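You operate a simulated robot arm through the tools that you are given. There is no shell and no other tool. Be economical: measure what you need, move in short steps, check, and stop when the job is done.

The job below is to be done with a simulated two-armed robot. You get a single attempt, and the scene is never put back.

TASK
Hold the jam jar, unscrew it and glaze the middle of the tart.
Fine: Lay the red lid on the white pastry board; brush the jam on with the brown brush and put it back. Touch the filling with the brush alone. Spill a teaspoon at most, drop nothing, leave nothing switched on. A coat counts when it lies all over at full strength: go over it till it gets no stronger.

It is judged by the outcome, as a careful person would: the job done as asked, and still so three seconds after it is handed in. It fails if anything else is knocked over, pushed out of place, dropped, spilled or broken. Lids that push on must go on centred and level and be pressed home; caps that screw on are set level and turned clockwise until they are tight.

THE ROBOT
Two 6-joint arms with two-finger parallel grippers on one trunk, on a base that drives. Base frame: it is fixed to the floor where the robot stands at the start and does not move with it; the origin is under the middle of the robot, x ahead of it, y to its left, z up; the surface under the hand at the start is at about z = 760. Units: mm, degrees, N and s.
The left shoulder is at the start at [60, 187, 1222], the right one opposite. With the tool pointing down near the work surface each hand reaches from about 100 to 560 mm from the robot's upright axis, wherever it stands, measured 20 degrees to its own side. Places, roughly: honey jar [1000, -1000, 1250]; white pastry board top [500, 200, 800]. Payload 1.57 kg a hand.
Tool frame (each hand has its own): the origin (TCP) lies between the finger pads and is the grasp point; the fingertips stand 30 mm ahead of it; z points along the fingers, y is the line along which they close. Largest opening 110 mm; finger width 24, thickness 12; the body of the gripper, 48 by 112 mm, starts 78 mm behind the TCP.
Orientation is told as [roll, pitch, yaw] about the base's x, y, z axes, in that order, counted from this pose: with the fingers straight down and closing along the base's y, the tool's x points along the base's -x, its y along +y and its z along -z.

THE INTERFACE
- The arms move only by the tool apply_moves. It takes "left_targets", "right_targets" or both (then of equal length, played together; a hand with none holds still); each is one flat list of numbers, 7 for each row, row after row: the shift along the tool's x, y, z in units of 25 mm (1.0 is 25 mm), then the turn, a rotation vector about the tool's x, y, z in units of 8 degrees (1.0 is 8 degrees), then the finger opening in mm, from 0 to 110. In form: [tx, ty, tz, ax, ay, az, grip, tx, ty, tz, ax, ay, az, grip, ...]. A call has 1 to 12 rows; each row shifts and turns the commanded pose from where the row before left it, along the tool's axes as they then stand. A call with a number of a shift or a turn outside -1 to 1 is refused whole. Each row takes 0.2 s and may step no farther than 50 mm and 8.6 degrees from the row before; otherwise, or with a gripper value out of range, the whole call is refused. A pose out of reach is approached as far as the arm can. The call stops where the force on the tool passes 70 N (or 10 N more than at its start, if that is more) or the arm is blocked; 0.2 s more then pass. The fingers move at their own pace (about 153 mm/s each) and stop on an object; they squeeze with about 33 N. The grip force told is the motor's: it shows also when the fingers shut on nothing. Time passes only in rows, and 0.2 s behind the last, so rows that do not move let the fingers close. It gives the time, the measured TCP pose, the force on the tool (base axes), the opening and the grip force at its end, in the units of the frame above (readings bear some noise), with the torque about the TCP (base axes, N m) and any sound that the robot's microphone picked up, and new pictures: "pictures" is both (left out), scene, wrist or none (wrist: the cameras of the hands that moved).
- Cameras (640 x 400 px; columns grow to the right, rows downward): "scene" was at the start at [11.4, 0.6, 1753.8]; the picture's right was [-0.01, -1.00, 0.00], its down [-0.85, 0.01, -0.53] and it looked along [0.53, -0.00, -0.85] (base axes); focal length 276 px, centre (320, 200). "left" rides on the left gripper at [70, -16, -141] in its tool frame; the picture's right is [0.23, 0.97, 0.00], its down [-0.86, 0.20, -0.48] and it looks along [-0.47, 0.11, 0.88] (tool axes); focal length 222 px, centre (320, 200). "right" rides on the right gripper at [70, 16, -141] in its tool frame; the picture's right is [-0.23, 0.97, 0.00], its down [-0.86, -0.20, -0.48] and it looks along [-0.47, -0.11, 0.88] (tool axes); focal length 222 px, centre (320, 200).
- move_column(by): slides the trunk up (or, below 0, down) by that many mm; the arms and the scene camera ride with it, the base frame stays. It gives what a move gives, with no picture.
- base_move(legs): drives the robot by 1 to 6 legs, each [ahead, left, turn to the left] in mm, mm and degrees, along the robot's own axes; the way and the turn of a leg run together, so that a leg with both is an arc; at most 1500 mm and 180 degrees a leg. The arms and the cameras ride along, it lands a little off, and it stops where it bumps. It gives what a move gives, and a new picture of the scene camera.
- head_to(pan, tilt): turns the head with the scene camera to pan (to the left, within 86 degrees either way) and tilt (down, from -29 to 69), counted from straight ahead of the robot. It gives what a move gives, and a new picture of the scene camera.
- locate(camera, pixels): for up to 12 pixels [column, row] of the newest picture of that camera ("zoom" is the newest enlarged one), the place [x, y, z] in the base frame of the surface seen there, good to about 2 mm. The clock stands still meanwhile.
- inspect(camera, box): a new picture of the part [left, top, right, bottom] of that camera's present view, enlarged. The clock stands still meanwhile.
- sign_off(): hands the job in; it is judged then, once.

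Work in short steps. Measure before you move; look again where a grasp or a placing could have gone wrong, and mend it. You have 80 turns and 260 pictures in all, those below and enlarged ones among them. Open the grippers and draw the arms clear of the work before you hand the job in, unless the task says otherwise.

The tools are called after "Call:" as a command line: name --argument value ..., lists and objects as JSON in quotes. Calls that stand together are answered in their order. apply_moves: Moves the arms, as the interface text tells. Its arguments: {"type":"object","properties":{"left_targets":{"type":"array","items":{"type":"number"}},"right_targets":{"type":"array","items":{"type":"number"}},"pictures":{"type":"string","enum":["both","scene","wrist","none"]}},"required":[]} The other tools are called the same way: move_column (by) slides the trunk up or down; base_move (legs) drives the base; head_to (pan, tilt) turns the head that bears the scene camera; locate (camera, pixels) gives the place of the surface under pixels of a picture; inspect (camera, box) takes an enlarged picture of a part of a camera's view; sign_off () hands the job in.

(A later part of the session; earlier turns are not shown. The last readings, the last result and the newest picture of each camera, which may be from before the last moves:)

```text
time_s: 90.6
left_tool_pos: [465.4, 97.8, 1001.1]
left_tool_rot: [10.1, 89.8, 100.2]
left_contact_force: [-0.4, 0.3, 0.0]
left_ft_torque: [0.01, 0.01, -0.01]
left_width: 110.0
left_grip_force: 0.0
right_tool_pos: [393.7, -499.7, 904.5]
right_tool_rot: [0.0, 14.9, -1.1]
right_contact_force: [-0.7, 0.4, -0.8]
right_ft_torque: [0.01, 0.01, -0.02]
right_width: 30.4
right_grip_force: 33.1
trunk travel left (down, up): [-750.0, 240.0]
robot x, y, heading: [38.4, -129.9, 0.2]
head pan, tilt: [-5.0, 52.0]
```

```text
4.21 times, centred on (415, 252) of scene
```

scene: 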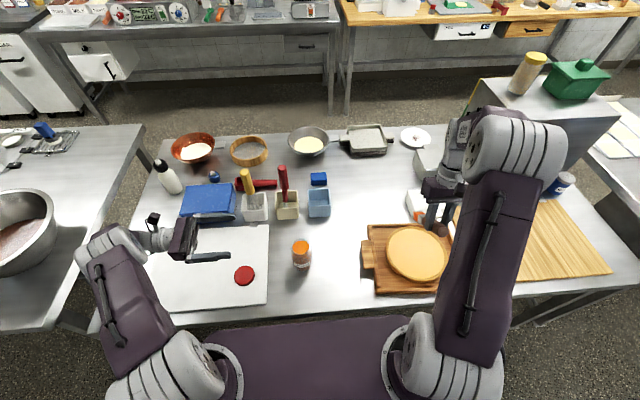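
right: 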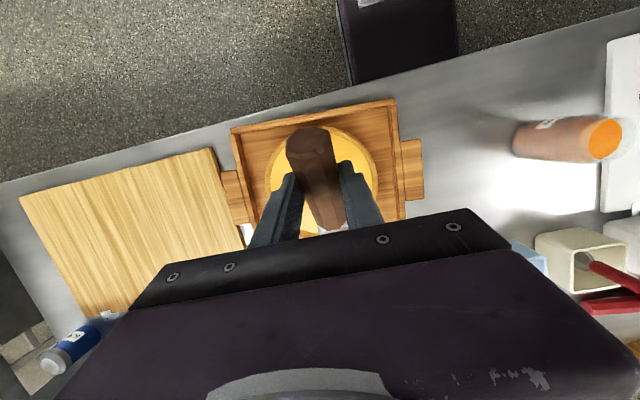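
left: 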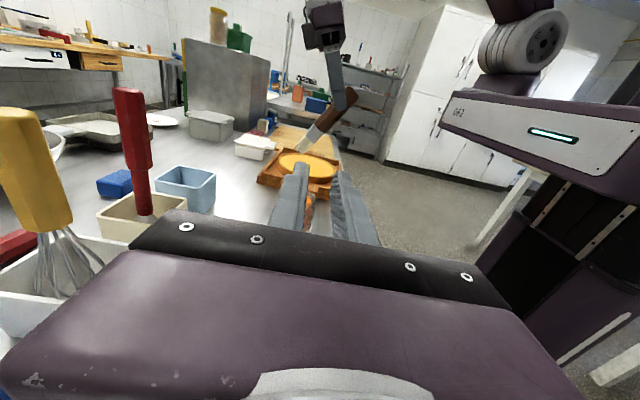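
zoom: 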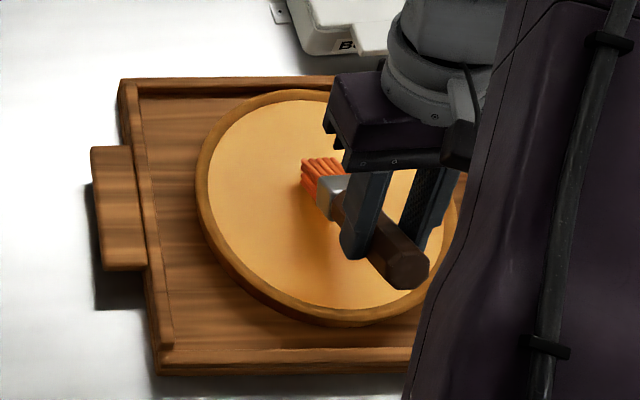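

No force during that stroke, so it was just clear of the surface. I lower 4 mm and stroke slowly.

Call:
apply_moves --right_targets '[-0.0207, 0, 0.0773, 0, 0, 0, 15, -0.0207, 0, 0.0773, 0, 0, 0, 15]' --pictures "none"

Call:
apply_moves --right_targets '[0.386, 0, 0.104, 0, 0, 0, 15, 0.386, 0, 0.104, 0, 0, 0, 15, 0.386, 0, 0.104, 0, 0, 0, 15, 0.386, 0, 0.104, 0, 0, 0, 15]' --pictures "none"

Call:
inspect --camera "left" --box '[270, 100, 370, 180]'

Call:
inspect --camera "scene" --box '[355, 205, 475, 300]'

```text
time_s: 91.2
left_tool_pos: [464.1, 97.3, 1002.7]
left_tool_rot: [6.1, 89.8, 96.3]
left_contact_force: [-0.8, -0.4, -0.5]
left_ft_torque: [0.03, 0.02, -0.03]
left_width: 110.0
left_grip_force: 0.0
right_tool_pos: [393.5, -499.1, 901.1]
right_tool_rot: [-0.1, 14.8, -1.0]
right_contact_force: [-0.1, -1.8, 9.9]
right_ft_torque: [-0.09, -0.84, -0.02]
right_width: 30.2
right_grip_force: 32.6
trunk travel left (down, up): [-750.0, 240.0]
robot x, y, heading: [37.6, -131.6, 0.3]
head pan, tilt: [-5.0, 52.0]
```

```text
time_s: 92.2
left_tool_pos: [463.7, 98.7, 1000.9]
left_tool_rot: [15.5, 89.8, 105.7]
left_contact_force: [-0.2, 0.0, 0.6]
left_ft_torque: [0.02, 0.0, -0.01]
left_width: 110.3
left_grip_force: 0.1
right_tool_pos: [353.7, -497.7, 900.9]
right_tool_rot: [0.0, 15.0, -1.0]
right_contact_force: [1.7, 1.0, 6.3]
right_ft_torque: [0.01, -0.89, 0.06]
right_width: 30.5
right_grip_force: 32.8
trunk travel left (down, up): [-750.0, 240.0]
robot x, y, heading: [38.0, -132.9, -0.1]
head pan, tilt: [-5.0, 52.0]
```

```text
5.00 times, centred on (320, 140) of left
```

zoom: 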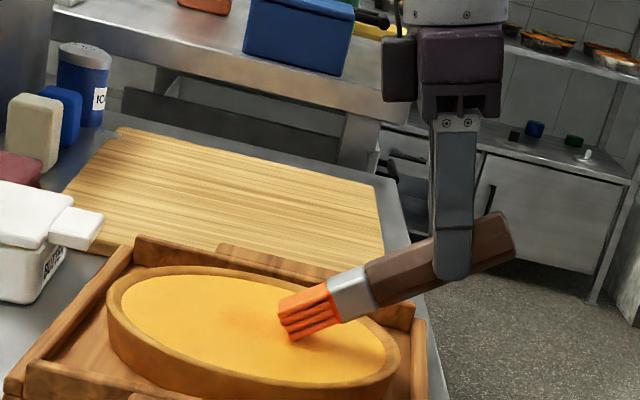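

```text
4.21 times, centred on (415, 252) of scene
```

zoom: 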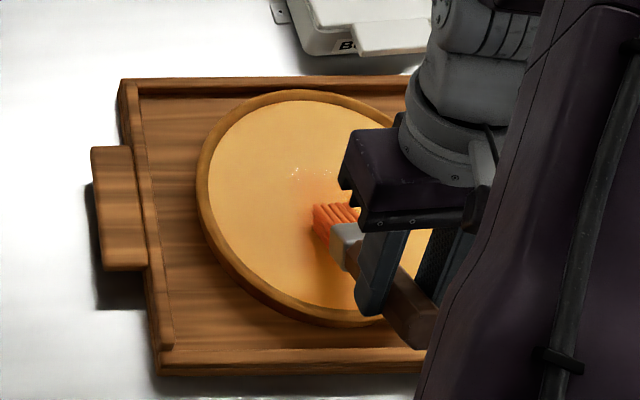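

The coat appears as the brush drags at 6–10 N. I now go over the middle and the right half in parallel lanes at the same height.

Call:
apply_moves --right_targets '[0.772, 0, 0.207, 0, 0, 0, 15, 0.772, 0, 0.207, 0, 0, 0, 15, -0.077, -0.64, -0.02, 0, 0, 0, 15, -0.815, 0, -0.219, 0, 0, 0, 15, -0.815, 0, -0.219, 0, 0, 0, 15, -0.815, 0, -0.219, 0, 0, 0, 15, -0.815, 0, -0.219, 0, 0, 0, 15, -0.815, 0, -0.219, 0, 0, 0, 15, -0.815, 0, -0.219, 0, 0, 0, 15, -0.815, 0, -0.219, 0, 0, 0, 15]' --pictures "none"

Call:
apply_moves --right_targets '[0.193, -0.64, 0.052, 0, 0, 0, 15, 0.76, 0, 0.204, 0, 0, 0, 15, 0.76, 0, 0.204, 0, 0, 0, 15, 0.76, 0, 0.204, 0, 0, 0, 15, 0.76, 0, 0.204, 0, 0, 0, 15, 0.76, 0, 0.204, 0, 0, 0, 15, 0.76, 0, 0.204, 0, 0, 0, 15, 0.76, 0, 0.204, 0, 0, 0, 15]' --pictures "none"

Call:
inspect --camera "left" --box '[270, 100, 370, 180]'

Call:
inspect --camera "scene" --box '[355, 205, 475, 300]'

```text
time_s: 94.4
left_tool_pos: [465.8, 98.1, 1002.3]
left_tool_rot: [25.0, 89.8, 115.1]
left_contact_force: [-0.5, -1.2, 0.4]
left_ft_torque: [-0.02, 0.01, 0.02]
left_width: 110.0
left_grip_force: 0.0
right_tool_pos: [463.2, -515.3, 900.8]
right_tool_rot: [0.0, 15.1, -1.0]
right_contact_force: [-0.5, -0.6, -0.4]
right_ft_torque: [0.01, 0.02, -0.01]
right_width: 30.8
right_grip_force: 33.1
trunk travel left (down, up): [-750.0, 240.0]
robot x, y, heading: [37.4, -132.7, 0.2]
head pan, tilt: [-5.0, 52.0]
```

```text
time_s: 96.2
left_tool_pos: [465.0, 97.2, 1001.9]
left_tool_rot: [12.4, 89.8, 102.6]
left_contact_force: [-0.3, 0.0, -0.3]
left_ft_torque: [0.0, -0.01, 0.01]
left_width: 110.1
left_grip_force: 0.0
right_tool_pos: [319.8, -530.0, 900.8]
right_tool_rot: [0.0, 14.9, -1.1]
right_contact_force: [0.6, 0.6, -0.3]
right_ft_torque: [-0.02, 0.01, -0.04]
right_width: 30.7
right_grip_force: 32.6
trunk travel left (down, up): [-750.0, 240.0]
robot x, y, heading: [39.7, -130.6, -0.1]
head pan, tilt: [-5.0, 52.0]
```

```text
5.00 times, centred on (320, 140) of left
```

zoom: 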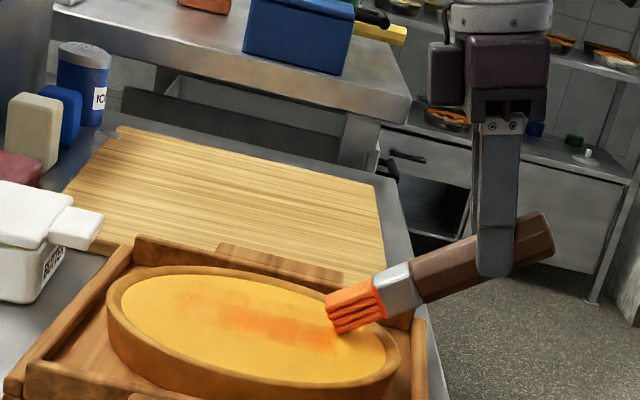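

```text
4.21 times, centred on (415, 252) of scene
```

zoom: 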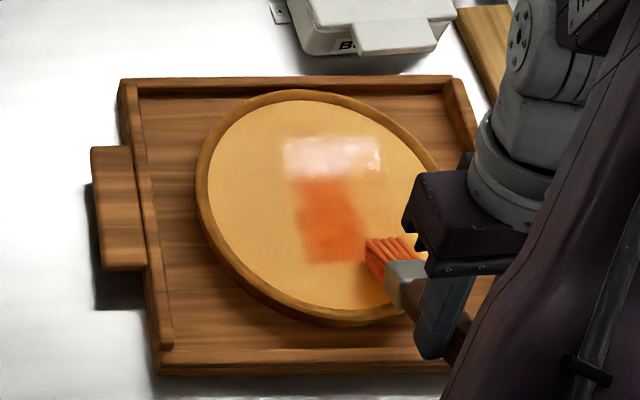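

Two lanes of coat show, but contact faded as the brush pivoted in the grip. I pitch the hand 2° to press the tip again and stroke forward and back while reading the force.

Call:
apply_moves --right_targets '[0, 0, 0, 0, 0.125, 0, 15, 0, 0, 0, 0, 0.125, 0, 15]' --pictures "none"

Call:
apply_moves --right_targets '[-0.753, 0, -0.23, 0, 0, 0, 15, -0.753, 0, -0.23, 0, 0, 0, 15, -0.753, 0, -0.23, 0, 0, 0, 15, -0.753, 0, -0.23, 0, 0, 0, 15, -0.753, 0, -0.23, 0, 0, 0, 15, -0.753, 0, -0.23, 0, 0, 0, 15]' --pictures "none"

Call:
apply_moves --right_targets '[0, -0.64, 0, 0, 0.125, 0, 15, 0.749, 0, 0.2435, 0, 0, 0, 15, 0.749, 0, 0.2435, 0, 0, 0, 15, 0.749, 0, 0.2435, 0, 0, 0, 15, 0.749, 0, 0.2435, 0, 0, 0, 15, 0.749, 0, 0.2435, 0, 0, 0, 15]' --pictures "none"

Call:
inspect --camera "left" --box '[270, 100, 370, 180]'

Call:
inspect --camera "scene" --box '[355, 205, 475, 300]'

```text
time_s: 96.8
left_tool_pos: [464.9, 97.3, 1001.5]
left_tool_rot: [19.7, 89.8, 109.9]
left_contact_force: [0.2, 0.1, -0.1]
left_ft_torque: [0.0, 0.02, -0.04]
left_width: 110.1
left_grip_force: 0.1
right_tool_pos: [321.2, -529.9, 899.9]
right_tool_rot: [0.0, 16.9, -1.0]
right_contact_force: [2.3, -1.0, 7.3]
right_ft_torque: [-0.04, -0.95, -0.06]
right_width: 30.4
right_grip_force: 32.5
trunk travel left (down, up): [-750.0, 240.0]
robot x, y, heading: [38.5, -130.0, 0.0]
head pan, tilt: [-5.0, 52.0]
```

```text
time_s: 98.2
left_tool_pos: [465.4, 97.1, 1001.1]
left_tool_rot: [19.6, 89.7, 109.8]
left_contact_force: [-0.5, -0.7, -0.5]
left_ft_torque: [-0.01, 0.04, -0.01]
left_width: 109.9
left_grip_force: 0.0
right_tool_pos: [440.3, -532.4, 900.9]
right_tool_rot: [-0.2, 17.0, -1.0]
right_contact_force: [-1.3, -0.7, 2.5]
right_ft_torque: [-0.02, -0.1, -0.04]
right_width: 30.4
right_grip_force: 32.5
trunk travel left (down, up): [-750.0, 240.0]
robot x, y, heading: [38.6, -130.8, -0.1]
head pan, tilt: [-5.0, 52.0]
```

```text
time_s: 99.6
left_tool_pos: [463.6, 97.4, 1001.9]
left_tool_rot: [12.3, 89.8, 102.5]
left_contact_force: [0.5, -0.4, 0.3]
left_ft_torque: [0.0, -0.02, -0.03]
left_width: 110.0
left_grip_force: 0.2
right_tool_pos: [338.9, -546.7, 901.9]
right_tool_rot: [0.1, 17.9, -1.0]
right_contact_force: [2.1, 0.1, 6.3]
right_ft_torque: [0.05, -0.83, 0.02]
right_width: 30.5
right_grip_force: 33.1
trunk travel left (down, up): [-750.0, 240.0]
robot x, y, heading: [40.8, -131.9, 0.0]
head pan, tilt: [-5.0, 52.0]
```

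```text
5.00 times, centred on (320, 140) of left
```

zoom: 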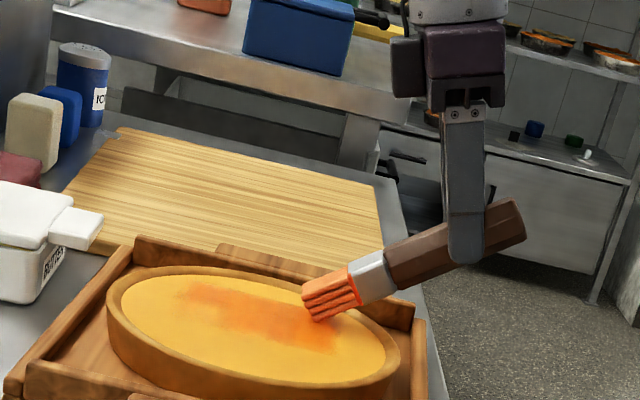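

```text
4.21 times, centred on (415, 252) of scene
```

zoom: 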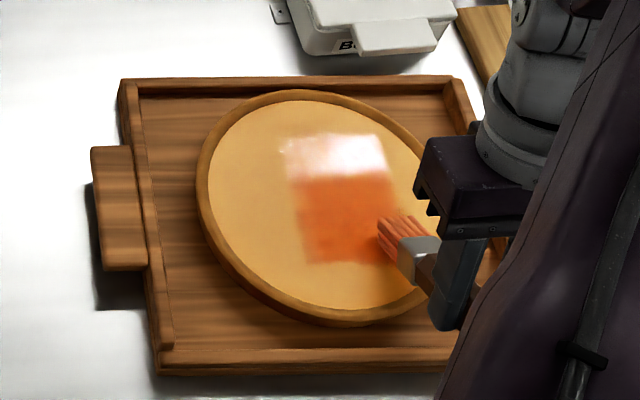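

The patch has crisp edges at both ends, hinting that only a middle area takes the coat. I measure its corners.

Call:
locate --camera "zoom" --pixels '[[285, 140], [300, 262], [345, 262], [380, 135], [290, 180], [390, 180], [370, 262], [330, 137], [370, 285]]'

Call:
inspect --camera "scene" --box '[395, 220, 465, 285]'

```text
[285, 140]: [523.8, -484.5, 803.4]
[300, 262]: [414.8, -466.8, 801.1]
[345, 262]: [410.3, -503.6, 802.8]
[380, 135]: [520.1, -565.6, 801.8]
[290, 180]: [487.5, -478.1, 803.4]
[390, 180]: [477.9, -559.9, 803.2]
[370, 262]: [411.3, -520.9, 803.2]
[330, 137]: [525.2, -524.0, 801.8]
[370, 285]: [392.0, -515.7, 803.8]
```

```text
6.15 times, centred on (430, 252) of scene
```

zoom: 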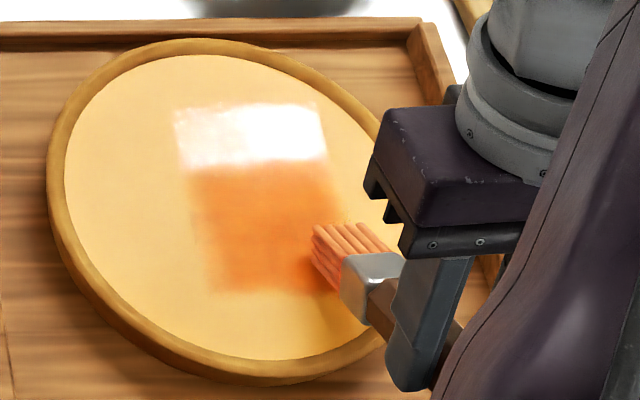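

The coat area spans x 412–523; the part toward y -445 is still bare. I sweep over to y -450 and lay four more lanes back toward the middle.

Call:
apply_moves --right_targets '[0, 0.97, 0, 0, 0, 0, 15, 0, 0.97, 0, 0, 0, 0, 15, 0, 0.97, 0, 0, 0, 0, 15, 0, 0.97, 0, 0, 0, 0, 15, -0.73, 0, -0.237, 0, 0, 0, 15, -0.73, 0, -0.237, 0, 0, 0, 15, -0.73, 0, -0.237, 0, 0, 0, 15, -0.73, 0, -0.237, 0, 0, 0, 15, -0.73, 0, -0.237, 0, 0, 0, 15, -0.73, 0, -0.237, 0, 0, 0, 15]' --pictures "none"

Call:
apply_moves --right_targets '[0, -0.6, 0, 0, 0.125, 0, 15, 0.726, 0, 0.25, 0, 0, 0, 15, 0.726, 0, 0.25, 0, 0, 0, 15, 0.726, 0, 0.25, 0, 0, 0, 15, 0.726, 0, 0.25, 0, 0, 0, 15, 0.726, 0, 0.25, 0, 0, 0, 15, 0.726, 0, 0.25, 0, 0, 0, 15]' --pictures "none"

Call:
apply_moves --right_targets '[0, -0.6, 0, 0, 0, 0, 15, -0.726, 0, -0.25, 0, 0, 0, 15, -0.726, 0, -0.25, 0, 0, 0, 15, -0.726, 0, -0.25, 0, 0, 0, 15, -0.726, 0, -0.25, 0, 0, 0, 15, -0.726, 0, -0.25, 0, 0, 0, 15, -0.726, 0, -0.25, 0, 0, 0, 15]' --pictures "none"

Call:
apply_moves --right_targets '[0, -0.6, 0, 0, 0.125, 0, 15, 0.722, 0, 0.263, 0, 0, 0, 15, 0.722, 0, 0.263, 0, 0, 0, 15, 0.722, 0, 0.263, 0, 0, 0, 15, 0.722, 0, 0.263, 0, 0, 0, 15, 0.722, 0, 0.263, 0, 0, 0, 15, 0.722, 0, 0.263, 0, 0, 0, 15]' --pictures "none"

Call:
inspect --camera "left" --box '[270, 100, 370, 180]'

Call:
inspect --camera "scene" --box '[355, 205, 475, 300]'

```text
time_s: 101.8
left_tool_pos: [465.7, 97.7, 1000.6]
left_tool_rot: [29.6, 89.8, 119.9]
left_contact_force: [-0.2, 0.4, -0.1]
left_ft_torque: [0.01, -0.04, -0.02]
left_width: 110.1
left_grip_force: 0.1
right_tool_pos: [458.0, -450.3, 901.1]
right_tool_rot: [0.1, 18.1, -1.0]
right_contact_force: [-0.2, -0.3, -1.1]
right_ft_torque: [-0.01, -0.01, 0.0]
right_width: 30.6
right_grip_force: 33.1
trunk travel left (down, up): [-750.0, 240.0]
robot x, y, heading: [41.0, -129.4, 0.0]
head pan, tilt: [-5.0, 52.0]
```

```text
time_s: 103.4
left_tool_pos: [464.0, 98.2, 1001.8]
left_tool_rot: [13.4, 89.7, 103.4]
left_contact_force: [0.0, 0.0, -0.6]
left_ft_torque: [-0.03, -0.01, -0.01]
left_width: 110.0
left_grip_force: 0.0
right_tool_pos: [340.0, -464.1, 901.2]
right_tool_rot: [0.0, 19.0, -0.9]
right_contact_force: [0.2, 0.6, 1.2]
right_ft_torque: [0.02, -0.2, 0.05]
right_width: 30.5
right_grip_force: 33.0
trunk travel left (down, up): [-750.0, 240.0]
robot x, y, heading: [37.4, -130.0, -0.2]
head pan, tilt: [-5.0, 52.0]
```

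```text
time_s: 105.0
left_tool_pos: [465.1, 98.0, 1001.9]
left_tool_rot: [18.6, 89.8, 108.7]
left_contact_force: [0.3, 0.3, -0.4]
left_ft_torque: [-0.04, 0.01, -0.01]
left_width: 110.2
left_grip_force: 0.0
right_tool_pos: [456.9, -481.5, 900.3]
right_tool_rot: [-0.1, 19.1, -1.0]
right_contact_force: [-0.9, -0.7, 1.4]
right_ft_torque: [-0.06, -0.1, -0.03]
right_width: 30.4
right_grip_force: 33.5
trunk travel left (down, up): [-750.0, 240.0]
robot x, y, heading: [40.4, -126.4, -0.0]
head pan, tilt: [-5.0, 52.0]
```

```text
time_s: 106.6
left_tool_pos: [465.2, 98.0, 1002.5]
left_tool_rot: [13.0, 89.7, 103.1]
left_contact_force: [-0.4, 1.4, -0.2]
left_ft_torque: [0.0, 0.03, -0.01]
left_width: 110.0
left_grip_force: 0.1
right_tool_pos: [340.2, -494.2, 901.5]
right_tool_rot: [0.0, 20.1, -1.0]
right_contact_force: [-0.2, -0.3, -0.6]
right_ft_torque: [-0.02, -0.03, -0.02]
right_width: 30.2
right_grip_force: 33.0
trunk travel left (down, up): [-750.0, 240.0]
robot x, y, heading: [37.0, -131.5, 0.0]
head pan, tilt: [-5.0, 52.0]
```

```text
5.00 times, centred on (320, 140) of left
```

zoom: 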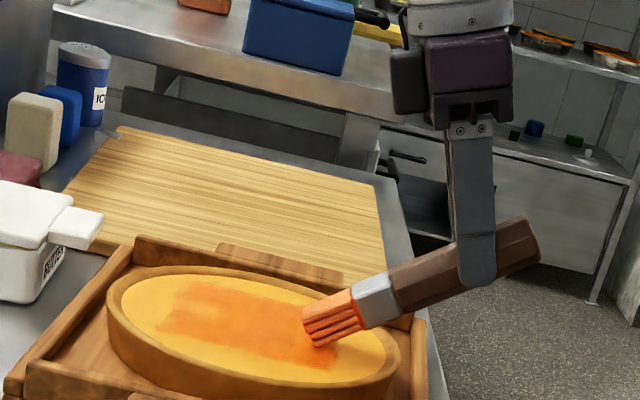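

```text
4.21 times, centred on (415, 252) of scene
```

zoom: 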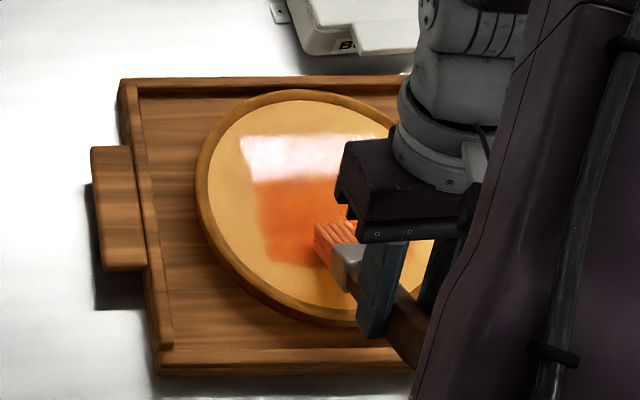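

The coat now spans the area evenly but is thin, and the bristles have paled. I lift off and carry the brush back over the jar, steepening it 15° for the second dip.

Call:
apply_moves --right_targets '[0.342, 0, -0.94, 0, 0, 0, 15, 0.342, 0, -0.94, 0, 0, 0, 15, 0.342, 0, -0.94, 0, 0, 0, 15, 0.342, 0, -0.94, 0, 0, 0, 15, 0.342, 0, -0.94, 0, 0, 0, 15, 0.342, 0, -0.94, 0, 0, 0, 15, -0.423, 0.96, -0.154, 0, 0, 0, 15, -0.423, 0.96, -0.154, 0, 0, 0, 15, -0.423, 0.96, -0.154, 0, 0, 0, 15, -0.423, 0.96, -0.154, 0, 0, 0, 15, -0.423, 0.96, -0.154, 0, 0, 0, 15, -0.423, 0.96, -0.154, 0, 0, 0, 15]' --pictures "none"

Call:
apply_moves --right_targets '[-0.423, 0.96, -0.154, 0, 0, 0, 15, -0.423, 0.96, -0.154, 0, 0, 0, 15, 0, 0.96, 0, 0, 0, 0, 15, 0, 0.96, 0, 0, 0, 0, 15, 0, 0.96, 0, 0, 0, 0, 15, 0, 0.96, 0, 0, 0, 0, 15, 0, 0.96, 0, 0, 0, 0, 15, 0, 0.96, 0, 0, 0, 0, 15, 0, 0.96, 0, 0, 0, 0, 15, 0, 0.96, 0, 0, 0, 0, 15, 0, 0, 0, 0, 0.94, 0, 15, 0, 0, 0, 0, 0.94, 0, 15]' --pictures "scene"

Call:
inspect --camera "scene" --box '[355, 205, 475, 300]'

Call:
inspect --camera "left" --box '[230, 40, 410, 220]'

```text
time_s: 109.2
left_tool_pos: [466.1, 98.4, 1001.8]
left_tool_rot: [33.2, 89.9, 123.2]
left_contact_force: [-0.9, 0.0, -0.4]
left_ft_torque: [0.02, 0.01, 0.02]
left_width: 110.3
left_grip_force: 0.0
right_tool_pos: [411.8, -349.3, 1050.3]
right_tool_rot: [-0.1, 20.1, -1.1]
right_contact_force: [0.0, -0.8, -1.6]
right_ft_torque: [-0.01, 0.02, -0.02]
right_width: 30.5
right_grip_force: 32.8
trunk travel left (down, up): [-750.0, 240.0]
robot x, y, heading: [37.1, -132.5, -0.2]
head pan, tilt: [-5.0, 52.0]
```

```text
time_s: 111.8
left_tool_pos: [466.1, 98.8, 1001.0]
left_tool_rot: [37.2, 89.8, 127.3]
left_contact_force: [-0.4, -0.2, 1.1]
left_ft_torque: [0.01, 0.02, -0.02]
left_width: 109.7
left_grip_force: 0.0
right_tool_pos: [438.7, -111.6, 1050.1]
right_tool_rot: [0.0, 35.3, -1.1]
right_contact_force: [0.1, -0.8, -0.5]
right_ft_torque: [0.01, 0.03, 0.03]
right_width: 30.4
right_grip_force: 33.3
trunk travel left (down, up): [-750.0, 240.0]
robot x, y, heading: [38.0, -127.9, -0.2]
head pan, tilt: [-5.0, 52.0]
```

scene: 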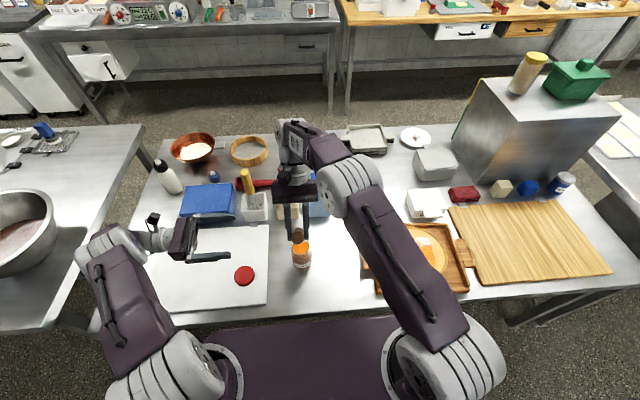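

```text
4.21 times, centred on (415, 252) of scene
```

zoom: 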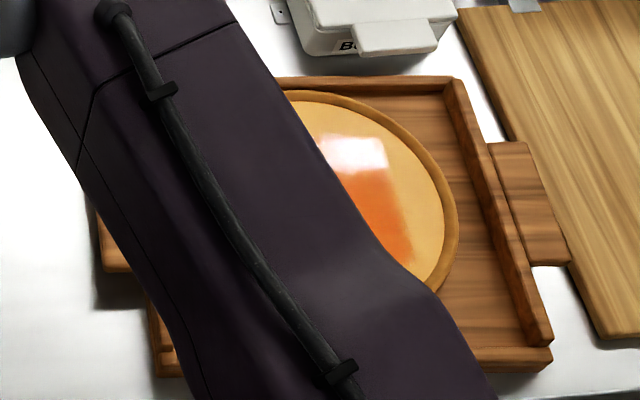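

```text
2.22 times, centred on (320, 130) of left
```

zoom: 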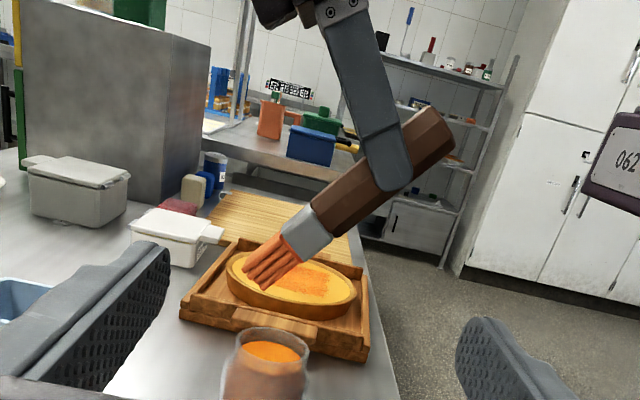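

The tip stands where it did before, about (497,-110,937). The jam surface (873) carried the load last time, so I lower until it just touches, hold, look, and lift out.

Call:
apply_moves --right_targets '[-0.3115, 0, 0.5145, 0, 0, 0, 15, -0.3115, 0, 0.5145, 0, 0, 0, 15, -0.3115, 0, 0.5145, 0, 0, 0, 15, -0.3115, 0, 0.5145, 0, 0, 0, 15, -0.0574, 0, 0.0819, 0, 0, 0, 15, -0.0574, 0, 0.0819, 0, 0, 0, 15, -0.0574, 0, 0.0819, 0, 0, 0, 15]' --pictures "none"

Call:
inspect --camera "left" --box '[260, 120, 380, 220]'

Call:
apply_moves --right_targets '[0.2, 0, -0.28, 0, 0, 0, 15, 0.39, 0, -0.557, 0, 0, 0, 15, 0.39, 0, -0.557, 0, 0, 0, 15, 0.39, 0, -0.557, 0, 0, 0, 15, 0.39, 0, -0.557, 0, 0, 0, 15]' --pictures "none"

Call:
inspect --camera "left" --box '[230, 40, 410, 220]'

Call:
locate --camera "zoom" --pixels '[[245, 268], [255, 277], [267, 287], [280, 260], [305, 230], [345, 200], [271, 354]]'

```text
time_s: 113.4
left_tool_pos: [463.4, 98.0, 1002.8]
left_tool_rot: [-4.8, 89.9, 85.4]
left_contact_force: [0.5, 0.3, 0.1]
left_ft_torque: [0.01, 0.02, 0.0]
left_width: 110.2
left_grip_force: 0.2
right_tool_pos: [432.2, -112.4, 984.2]
right_tool_rot: [0.1, 34.9, -1.0]
right_contact_force: [-2.8, -0.1, 12.1]
right_ft_torque: [-0.03, -0.63, -0.02]
right_width: 30.6
right_grip_force: 33.0
trunk travel left (down, up): [-750.0, 240.0]
robot x, y, heading: [38.5, -130.4, 0.1]
head pan, tilt: [-5.0, 52.0]
```

```text
4.00 times, centred on (320, 170) of left
```

zoom: 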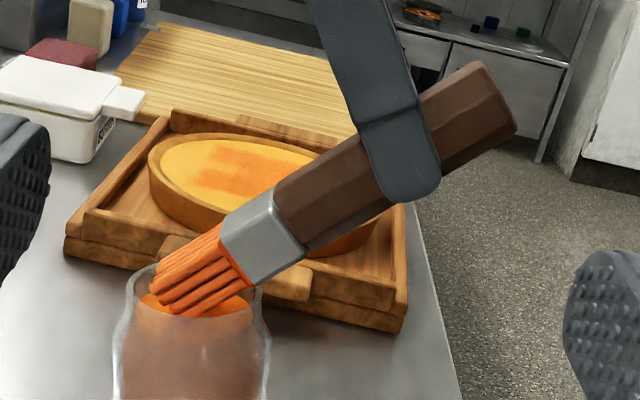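

```text
time_s: 114.6
left_tool_pos: [464.3, 97.4, 1000.4]
left_tool_rot: [15.8, 89.8, 106.0]
left_contact_force: [-0.6, -0.7, 0.3]
left_ft_torque: [0.0, 0.04, 0.01]
left_width: 109.9
left_grip_force: 0.0
right_tool_pos: [432.1, -110.5, 1060.1]
right_tool_rot: [0.0, 35.1, -1.0]
right_contact_force: [-0.2, -0.8, -1.3]
right_ft_torque: [0.03, -0.01, 0.0]
right_width: 30.4
right_grip_force: 32.9
trunk travel left (down, up): [-750.0, 240.0]
robot x, y, heading: [37.8, -132.0, 0.2]
head pan, tilt: [-5.0, 52.0]
```

```text
2.22 times, centred on (320, 130) of left
```

zoom: 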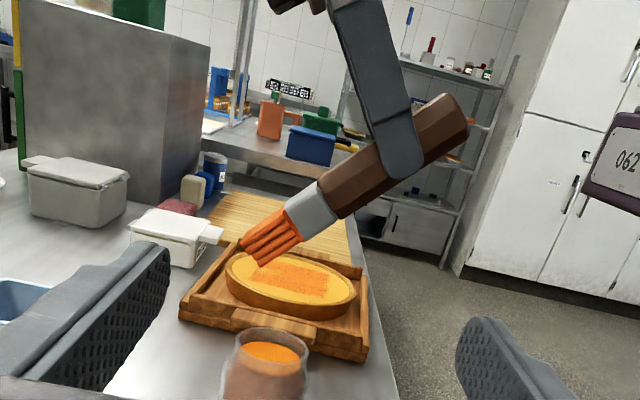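

```text
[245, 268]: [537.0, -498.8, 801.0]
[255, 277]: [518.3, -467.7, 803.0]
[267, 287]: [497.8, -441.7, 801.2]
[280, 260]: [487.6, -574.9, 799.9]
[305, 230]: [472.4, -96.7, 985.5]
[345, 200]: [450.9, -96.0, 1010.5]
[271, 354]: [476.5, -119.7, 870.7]
```

Brush is fully loaded again with no drips. I carry it back at pitch 30°, land on the near left corner of the patch, and run seven lanes across it, lowering slightly each lane to hold contact.

Call:
apply_moves --right_targets '[0, 0, 0, 0, -0.625, 0, 15, 0.312, -1, 0.18, 0, 0, 0, 15, 0.312, -1, 0.18, 0, 0, 0, 15, 0.312, -1, 0.18, 0, 0, 0, 15, 0.312, -1, 0.18, 0, 0, 0, 15, 0.312, -1, 0.18, 0, 0, 0, 15, 0.312, -1, 0.18, 0, 0, 0, 15, 0.312, -1, 0.18, 0, 0, 0, 15, 0.312, -1, 0.18, 0, 0, 0, 15, 0.312, -1, 0.18, 0, 0, 0, 15, 0.312, -1, 0.18, 0, 0, 0, 15, 0.312, -1, 0.18, 0, 0, 0, 15]' --pictures "none"

Call:
apply_moves --right_targets '[0, -0.93, 0, 0, 0, 0, 15, 0, -0.93, 0, 0, 0, 0, 15, 0, -0.93, 0, 0, 0, 0, 15, -0.494, 0, 0.856, 0, 0, 0, 15, -0.494, 0, 0.856, 0, 0, 0, 15, -0.494, 0, 0.856, 0, 0, 0, 15, -0.494, 0, 0.856, 0, 0, 0, 15, -0.494, 0, 0.856, 0, 0, 0, 15, -0.494, 0, 0.856, 0, 0, 0, 15, -0.08, 0, 0.1386, 0, 0, 0, 15, -0.08, 0, 0.1386, 0, 0, 0, 15, -0.08, 0, 0.1386, 0, 0, 0, 15]' --pictures "none"

Call:
inspect --camera "left" --box '[270, 100, 370, 180]'

Call:
apply_moves --right_targets '[-0.852, 0, -0.492, 0, 0, 0, 15, -0.852, 0, -0.492, 0, 0, 0, 15, -0.852, 0, -0.492, 0, 0, 0, 15, -0.852, 0, -0.492, 0, 0, 0, 15, -0.852, 0, -0.492, 0, 0, 0, 15, -0.03, -0.6, 0.052, 0, 0, 0, 15, 0.852, 0, 0.492, 0, 0, 0, 15, 0.852, 0, 0.492, 0, 0, 0, 15, 0.852, 0, 0.492, 0, 0, 0, 15, 0.852, 0, 0.492, 0, 0, 0, 15, 0.852, 0, 0.492, 0, 0, 0, 15]' --pictures "none"

Call:
inspect --camera "left" --box '[270, 100, 370, 180]'

Call:
inspect --camera "scene" --box '[355, 205, 475, 300]'

```text
time_s: 117.2
left_tool_pos: [464.6, 96.4, 1001.2]
left_tool_rot: [13.8, 89.8, 104.1]
left_contact_force: [0.1, 0.4, -0.7]
left_ft_torque: [-0.01, 0.0, -0.01]
left_width: 109.7
left_grip_force: 0.0
right_tool_pos: [329.9, -385.0, 1059.3]
right_tool_rot: [0.0, 30.0, -1.0]
right_contact_force: [0.1, -0.6, -1.0]
right_ft_torque: [0.01, 0.0, -0.02]
right_width: 30.4
right_grip_force: 33.2
trunk travel left (down, up): [-750.0, 240.0]
robot x, y, heading: [39.7, -128.6, -0.3]
head pan, tilt: [-5.0, 52.0]
```

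```text
time_s: 119.8
left_tool_pos: [462.4, 97.6, 1002.2]
left_tool_rot: [-18.5, 90.0, 71.6]
left_contact_force: [-0.1, -0.1, 0.0]
left_ft_torque: [0.0, -0.01, -0.01]
left_width: 110.2
left_grip_force: 0.0
right_tool_pos: [324.2, -454.8, 901.2]
right_tool_rot: [-0.1, 30.0, -1.2]
right_contact_force: [-5.2, 0.3, 16.0]
right_ft_torque: [-0.04, -0.65, -0.06]
right_width: 30.5
right_grip_force: 33.2
trunk travel left (down, up): [-750.0, 240.0]
robot x, y, heading: [38.5, -132.9, -0.2]
head pan, tilt: [-5.0, 52.0]
```

```text
5.00 times, centred on (320, 140) of left
```

zoom: 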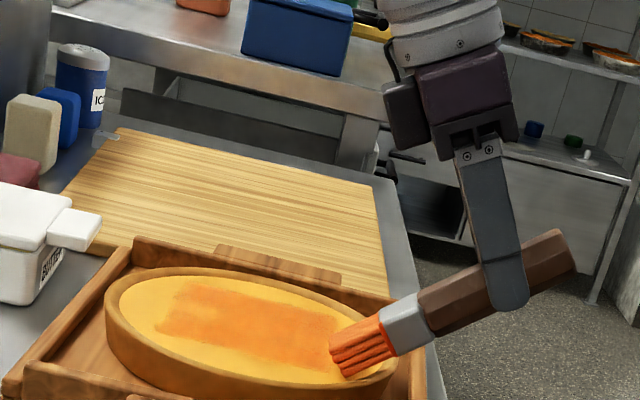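

```text
time_s: 122.2
left_tool_pos: [464.7, 96.8, 1001.9]
left_tool_rot: [13.1, 89.9, 103.1]
left_contact_force: [-0.5, -0.6, 0.5]
left_ft_torque: [0.0, 0.0, 0.04]
left_width: 110.0
left_grip_force: 0.1
right_tool_pos: [327.0, -470.0, 899.0]
right_tool_rot: [0.0, 30.0, -0.9]
right_contact_force: [-0.1, 0.2, -1.6]
right_ft_torque: [-0.02, 0.02, 0.0]
right_width: 30.6
right_grip_force: 34.0
trunk travel left (down, up): [-750.0, 240.0]
robot x, y, heading: [39.5, -129.2, -0.2]
head pan, tilt: [-5.0, 52.0]
```

```text
5.00 times, centred on (320, 140) of left
```

zoom: 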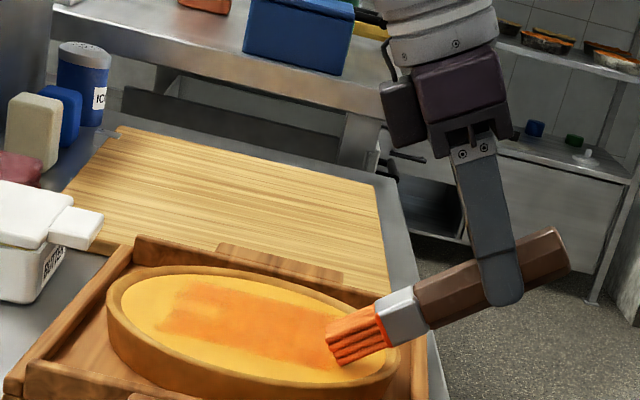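

```text
4.21 times, centred on (415, 252) of scene
```

zoom: 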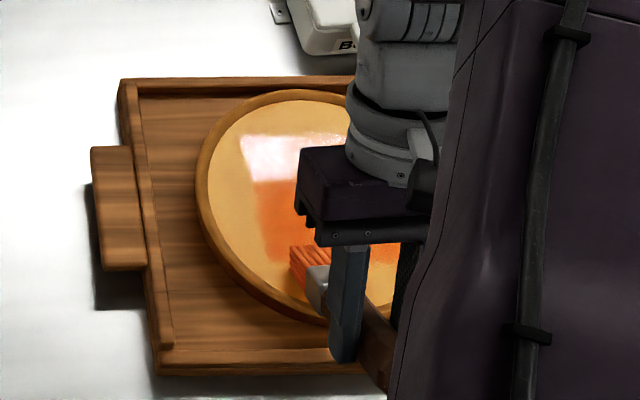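

Pushing strokes lift the tip off; pulling strokes keep about 6 N. I switch to pull-only lanes: hop forward in the air, land, and draw back, seven lanes from y -455 to -545.

Call:
apply_moves --right_targets '[-0.712, 0, -0.734, 0, 0, 0, 15, -0.852, 0.6, -0.492, 0, 0, 0, 15, -0.852, 0, -0.492, 0, 0, 0, 15, -0.852, 0, -0.492, 0, 0, 0, 15, -0.842, 0, -0.301, 0, 0, 0, 15, -0.12, 0, 0.208, 0, 0, 0, 15, 0.835, 0, 0.482, 0, 0, 0, 15, 0.835, 0, 0.482, 0, 0, 0, 15, 0.835, 0, 0.482, 0, 0, 0, 15, 0.835, 0, 0.482, 0, 0, 0, 15, 0.835, 0, 0.482, 0, 0, 0, 15]' --pictures "none"

Call:
apply_moves --right_targets '[-0.712, 0, -0.734, 0, 0, 0, 15, -0.852, -0.6, -0.492, 0, 0, 0, 15, -0.852, 0, -0.492, 0, 0, 0, 15, -0.852, 0, -0.492, 0, 0, 0, 15, -0.842, 0, -0.301, 0, 0, 0, 15, -0.09, 0, 0.156, 0, 0, 0, 15, 0.835, 0, 0.482, 0, 0, 0, 15, 0.835, 0, 0.482, 0, 0, 0, 15, 0.835, 0, 0.482, 0, 0, 0, 15, 0.835, 0, 0.482, 0, 0, 0, 15, 0.835, 0, 0.482, 0, 0, 0, 15]' --pictures "none"

Call:
apply_moves --right_targets '[-0.712, 0, -0.734, 0, 0, 0, 15, -0.852, -0.6, -0.492, 0, 0, 0, 15, -0.852, 0, -0.492, 0, 0, 0, 15, -0.852, 0, -0.492, 0, 0, 0, 15, -0.842, 0, -0.301, 0, 0, 0, 15, -0.09, 0, 0.156, 0, 0, 0, 15, 0.835, 0, 0.482, 0, 0, 0, 15, 0.835, 0, 0.482, 0, 0, 0, 15, 0.835, 0, 0.482, 0, 0, 0, 15, 0.835, 0, 0.482, 0, 0, 0, 15, 0.835, 0, 0.482, 0, 0, 0, 15]' --pictures "none"

Call:
apply_moves --right_targets '[-0.712, 0, -0.734, 0, 0, 0, 15, -0.852, -0.6, -0.492, 0, 0, 0, 15, -0.852, 0, -0.492, 0, 0, 0, 15, -0.852, 0, -0.492, 0, 0, 0, 15, -0.842, 0, -0.301, 0, 0, 0, 15, -0.09, 0, 0.156, 0, 0, 0, 15, 0.835, 0, 0.482, 0, 0, 0, 15, 0.835, 0, 0.482, 0, 0, 0, 15, 0.835, 0, 0.482, 0, 0, 0, 15, 0.835, 0, 0.482, 0, 0, 0, 15, 0.835, 0, 0.482, 0, 0, 0, 15]' --pictures "none"

Call:
inspect --camera "left" --box '[270, 100, 370, 180]'

Call:
apply_moves --right_targets '[-0.712, 0, -0.734, 0, 0, 0, 15, -0.852, -0.6, -0.492, 0, 0, 0, 15, -0.852, 0, -0.492, 0, 0, 0, 15, -0.852, 0, -0.492, 0, 0, 0, 15, -0.842, 0, -0.301, 0, 0, 0, 15, -0.09, 0, 0.156, 0, 0, 0, 15, 0.835, 0, 0.482, 0, 0, 0, 15, 0.835, 0, 0.482, 0, 0, 0, 15, 0.835, 0, 0.482, 0, 0, 0, 15, 0.835, 0, 0.482, 0, 0, 0, 15, 0.835, 0, 0.482, 0, 0, 0, 15]' --pictures "none"

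Call:
apply_moves --right_targets '[-0.712, 0, -0.734, 0, 0, 0, 15, -0.852, -0.6, -0.492, 0, 0, 0, 15, -0.852, 0, -0.492, 0, 0, 0, 15, -0.852, 0, -0.492, 0, 0, 0, 15, -0.842, 0, -0.301, 0, 0, 0, 15, -0.09, 0, 0.156, 0, 0, 0, 15, 0.835, 0, 0.482, 0, 0, 0, 15, 0.835, 0, 0.482, 0, 0, 0, 15, 0.835, 0, 0.482, 0, 0, 0, 15, 0.835, 0, 0.482, 0, 0, 0, 15, 0.835, 0, 0.482, 0, 0, 0, 15]' --pictures "none"

Call:
apply_moves --right_targets '[-0.712, 0, -0.734, 0, 0, 0, 15, -0.852, -0.6, -0.492, 0, 0, 0, 15, -0.852, 0, -0.492, 0, 0, 0, 15, -0.852, 0, -0.492, 0, 0, 0, 15, -0.842, 0, -0.301, 0, 0, 0, 15, -0.09, 0, 0.156, 0, 0, 0, 15, 0.835, 0, 0.482, 0, 0, 0, 15, 0.835, 0, 0.482, 0, 0, 0, 15, 0.835, 0, 0.482, 0, 0, 0, 15, 0.835, 0, 0.482, 0, 0, 0, 15, 0.835, 0, 0.482, 0, 0, 0, 15]' --pictures "none"

Call:
inspect --camera "left" --box '[270, 100, 370, 180]'

Call:
inspect --camera "scene" --box '[355, 205, 475, 300]'

```text
time_s: 124.6
left_tool_pos: [465.2, 96.6, 1001.5]
left_tool_rot: [11.5, 89.8, 101.6]
left_contact_force: [0.2, -0.2, 0.0]
left_ft_torque: [0.01, -0.01, 0.05]
left_width: 109.9
left_grip_force: 0.1
right_tool_pos: [326.8, -454.4, 895.5]
right_tool_rot: [-0.1, 30.0, -1.2]
right_contact_force: [-0.8, 0.1, -0.5]
right_ft_torque: [-0.02, 0.02, 0.01]
right_width: 30.6
right_grip_force: 32.5
trunk travel left (down, up): [-750.0, 240.0]
robot x, y, heading: [40.6, -127.5, -0.0]
head pan, tilt: [-5.0, 52.0]
```

```text
time_s: 127.0
left_tool_pos: [463.3, 97.2, 1001.9]
left_tool_rot: [11.5, 89.8, 101.5]
left_contact_force: [0.0, -0.6, 0.0]
left_ft_torque: [0.0, -0.01, 0.01]
left_width: 110.0
left_grip_force: 0.0
right_tool_pos: [326.2, -470.2, 894.6]
right_tool_rot: [0.0, 30.1, -1.0]
right_contact_force: [-0.1, -0.4, -1.3]
right_ft_torque: [0.01, -0.01, 0.02]
right_width: 30.1
right_grip_force: 33.3
trunk travel left (down, up): [-750.0, 240.0]
robot x, y, heading: [39.2, -128.1, 0.0]
head pan, tilt: [-5.0, 52.0]
```

```text
time_s: 129.4
left_tool_pos: [465.1, 97.9, 1001.7]
left_tool_rot: [12.2, 89.8, 102.3]
left_contact_force: [0.0, 0.5, 0.9]
left_ft_torque: [0.04, 0.0, -0.04]
left_width: 110.1
left_grip_force: 0.1
right_tool_pos: [326.0, -484.4, 894.1]
right_tool_rot: [0.0, 30.0, -1.0]
right_contact_force: [2.0, 1.8, 5.0]
right_ft_torque: [0.06, -0.64, 0.08]
right_width: 30.3
right_grip_force: 32.5
trunk travel left (down, up): [-750.0, 240.0]
robot x, y, heading: [36.4, -127.2, -0.0]
head pan, tilt: [-5.0, 52.0]
```

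```text
time_s: 131.8
left_tool_pos: [464.6, 97.2, 1000.7]
left_tool_rot: [10.7, 89.8, 100.8]
left_contact_force: [0.4, 0.8, -0.6]
left_ft_torque: [0.01, 0.04, 0.03]
left_width: 110.0
left_grip_force: 0.0
right_tool_pos: [325.1, -498.4, 890.9]
right_tool_rot: [0.0, 30.1, -1.0]
right_contact_force: [-1.5, 0.2, 0.0]
right_ft_torque: [0.03, -0.06, 0.03]
right_width: 30.4
right_grip_force: 32.8
trunk travel left (down, up): [-750.0, 240.0]
robot x, y, heading: [37.1, -126.9, 0.2]
head pan, tilt: [-5.0, 52.0]
```

```text
5.00 times, centred on (320, 140) of left
```

zoom: 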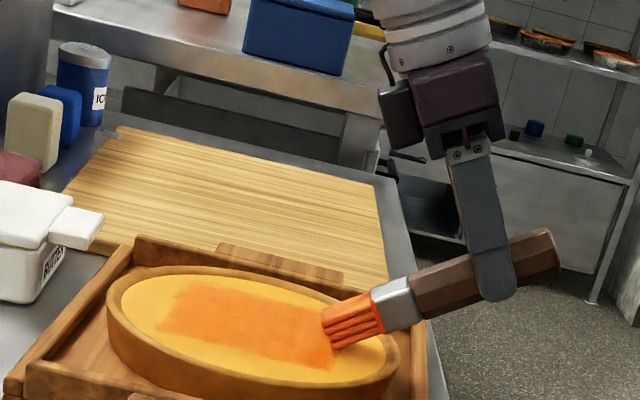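

```text
time_s: 134.2
left_tool_pos: [463.9, 96.4, 1002.1]
left_tool_rot: [10.5, 89.8, 100.6]
left_contact_force: [-0.2, -0.4, 0.1]
left_ft_torque: [-0.01, 0.01, 0.03]
left_width: 109.9
left_grip_force: 0.1
right_tool_pos: [325.8, -513.0, 889.1]
right_tool_rot: [-0.1, 30.1, -1.0]
right_contact_force: [1.8, 1.1, 5.4]
right_ft_torque: [0.06, -0.69, 0.08]
right_width: 30.2
right_grip_force: 33.1
trunk travel left (down, up): [-750.0, 240.0]
robot x, y, heading: [38.1, -128.2, 0.1]
head pan, tilt: [-5.0, 52.0]
```

```text
time_s: 136.6
left_tool_pos: [465.0, 97.6, 1001.3]
left_tool_rot: [11.4, 89.7, 101.4]
left_contact_force: [-0.4, -0.2, -0.1]
left_ft_torque: [0.01, 0.01, 0.01]
left_width: 110.0
left_grip_force: 0.1
right_tool_pos: [323.4, -529.3, 890.4]
right_tool_rot: [-0.1, 30.1, -1.0]
right_contact_force: [0.0, 0.8, 0.8]
right_ft_torque: [0.04, -0.06, 0.01]
right_width: 30.3
right_grip_force: 32.0
trunk travel left (down, up): [-750.0, 240.0]
robot x, y, heading: [38.3, -125.7, -0.2]
head pan, tilt: [-5.0, 52.0]
```

```text
time_s: 139.0
left_tool_pos: [465.7, 97.6, 1001.7]
left_tool_rot: [10.5, 89.9, 100.4]
left_contact_force: [0.4, -0.1, -0.3]
left_ft_torque: [-0.02, -0.03, 0.0]
left_width: 110.0
left_grip_force: 0.0
right_tool_pos: [323.9, -544.0, 889.8]
right_tool_rot: [0.0, 30.0, -0.9]
right_contact_force: [0.3, 0.7, -1.2]
right_ft_torque: [0.05, 0.03, 0.01]
right_width: 30.5
right_grip_force: 32.9
trunk travel left (down, up): [-750.0, 240.0]
robot x, y, heading: [38.8, -132.0, -0.3]
head pan, tilt: [-5.0, 52.0]
```

```text
5.00 times, centred on (320, 140) of left
```

zoom: 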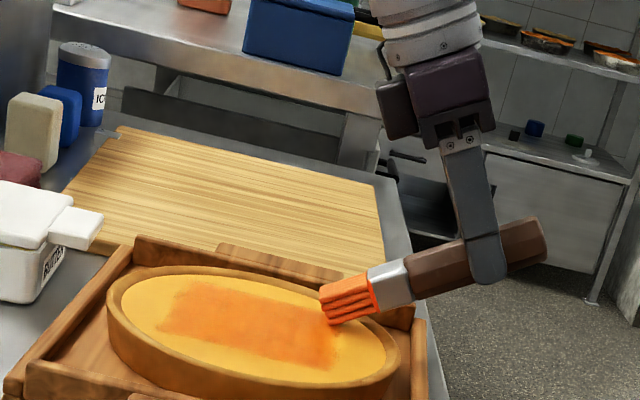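

```text
4.21 times, centred on (415, 252) of scene
```

zoom: 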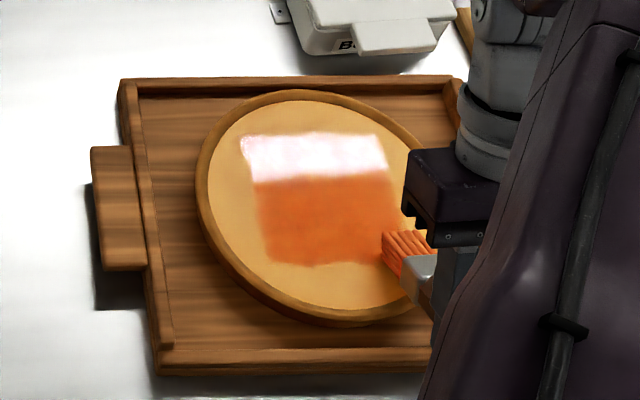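

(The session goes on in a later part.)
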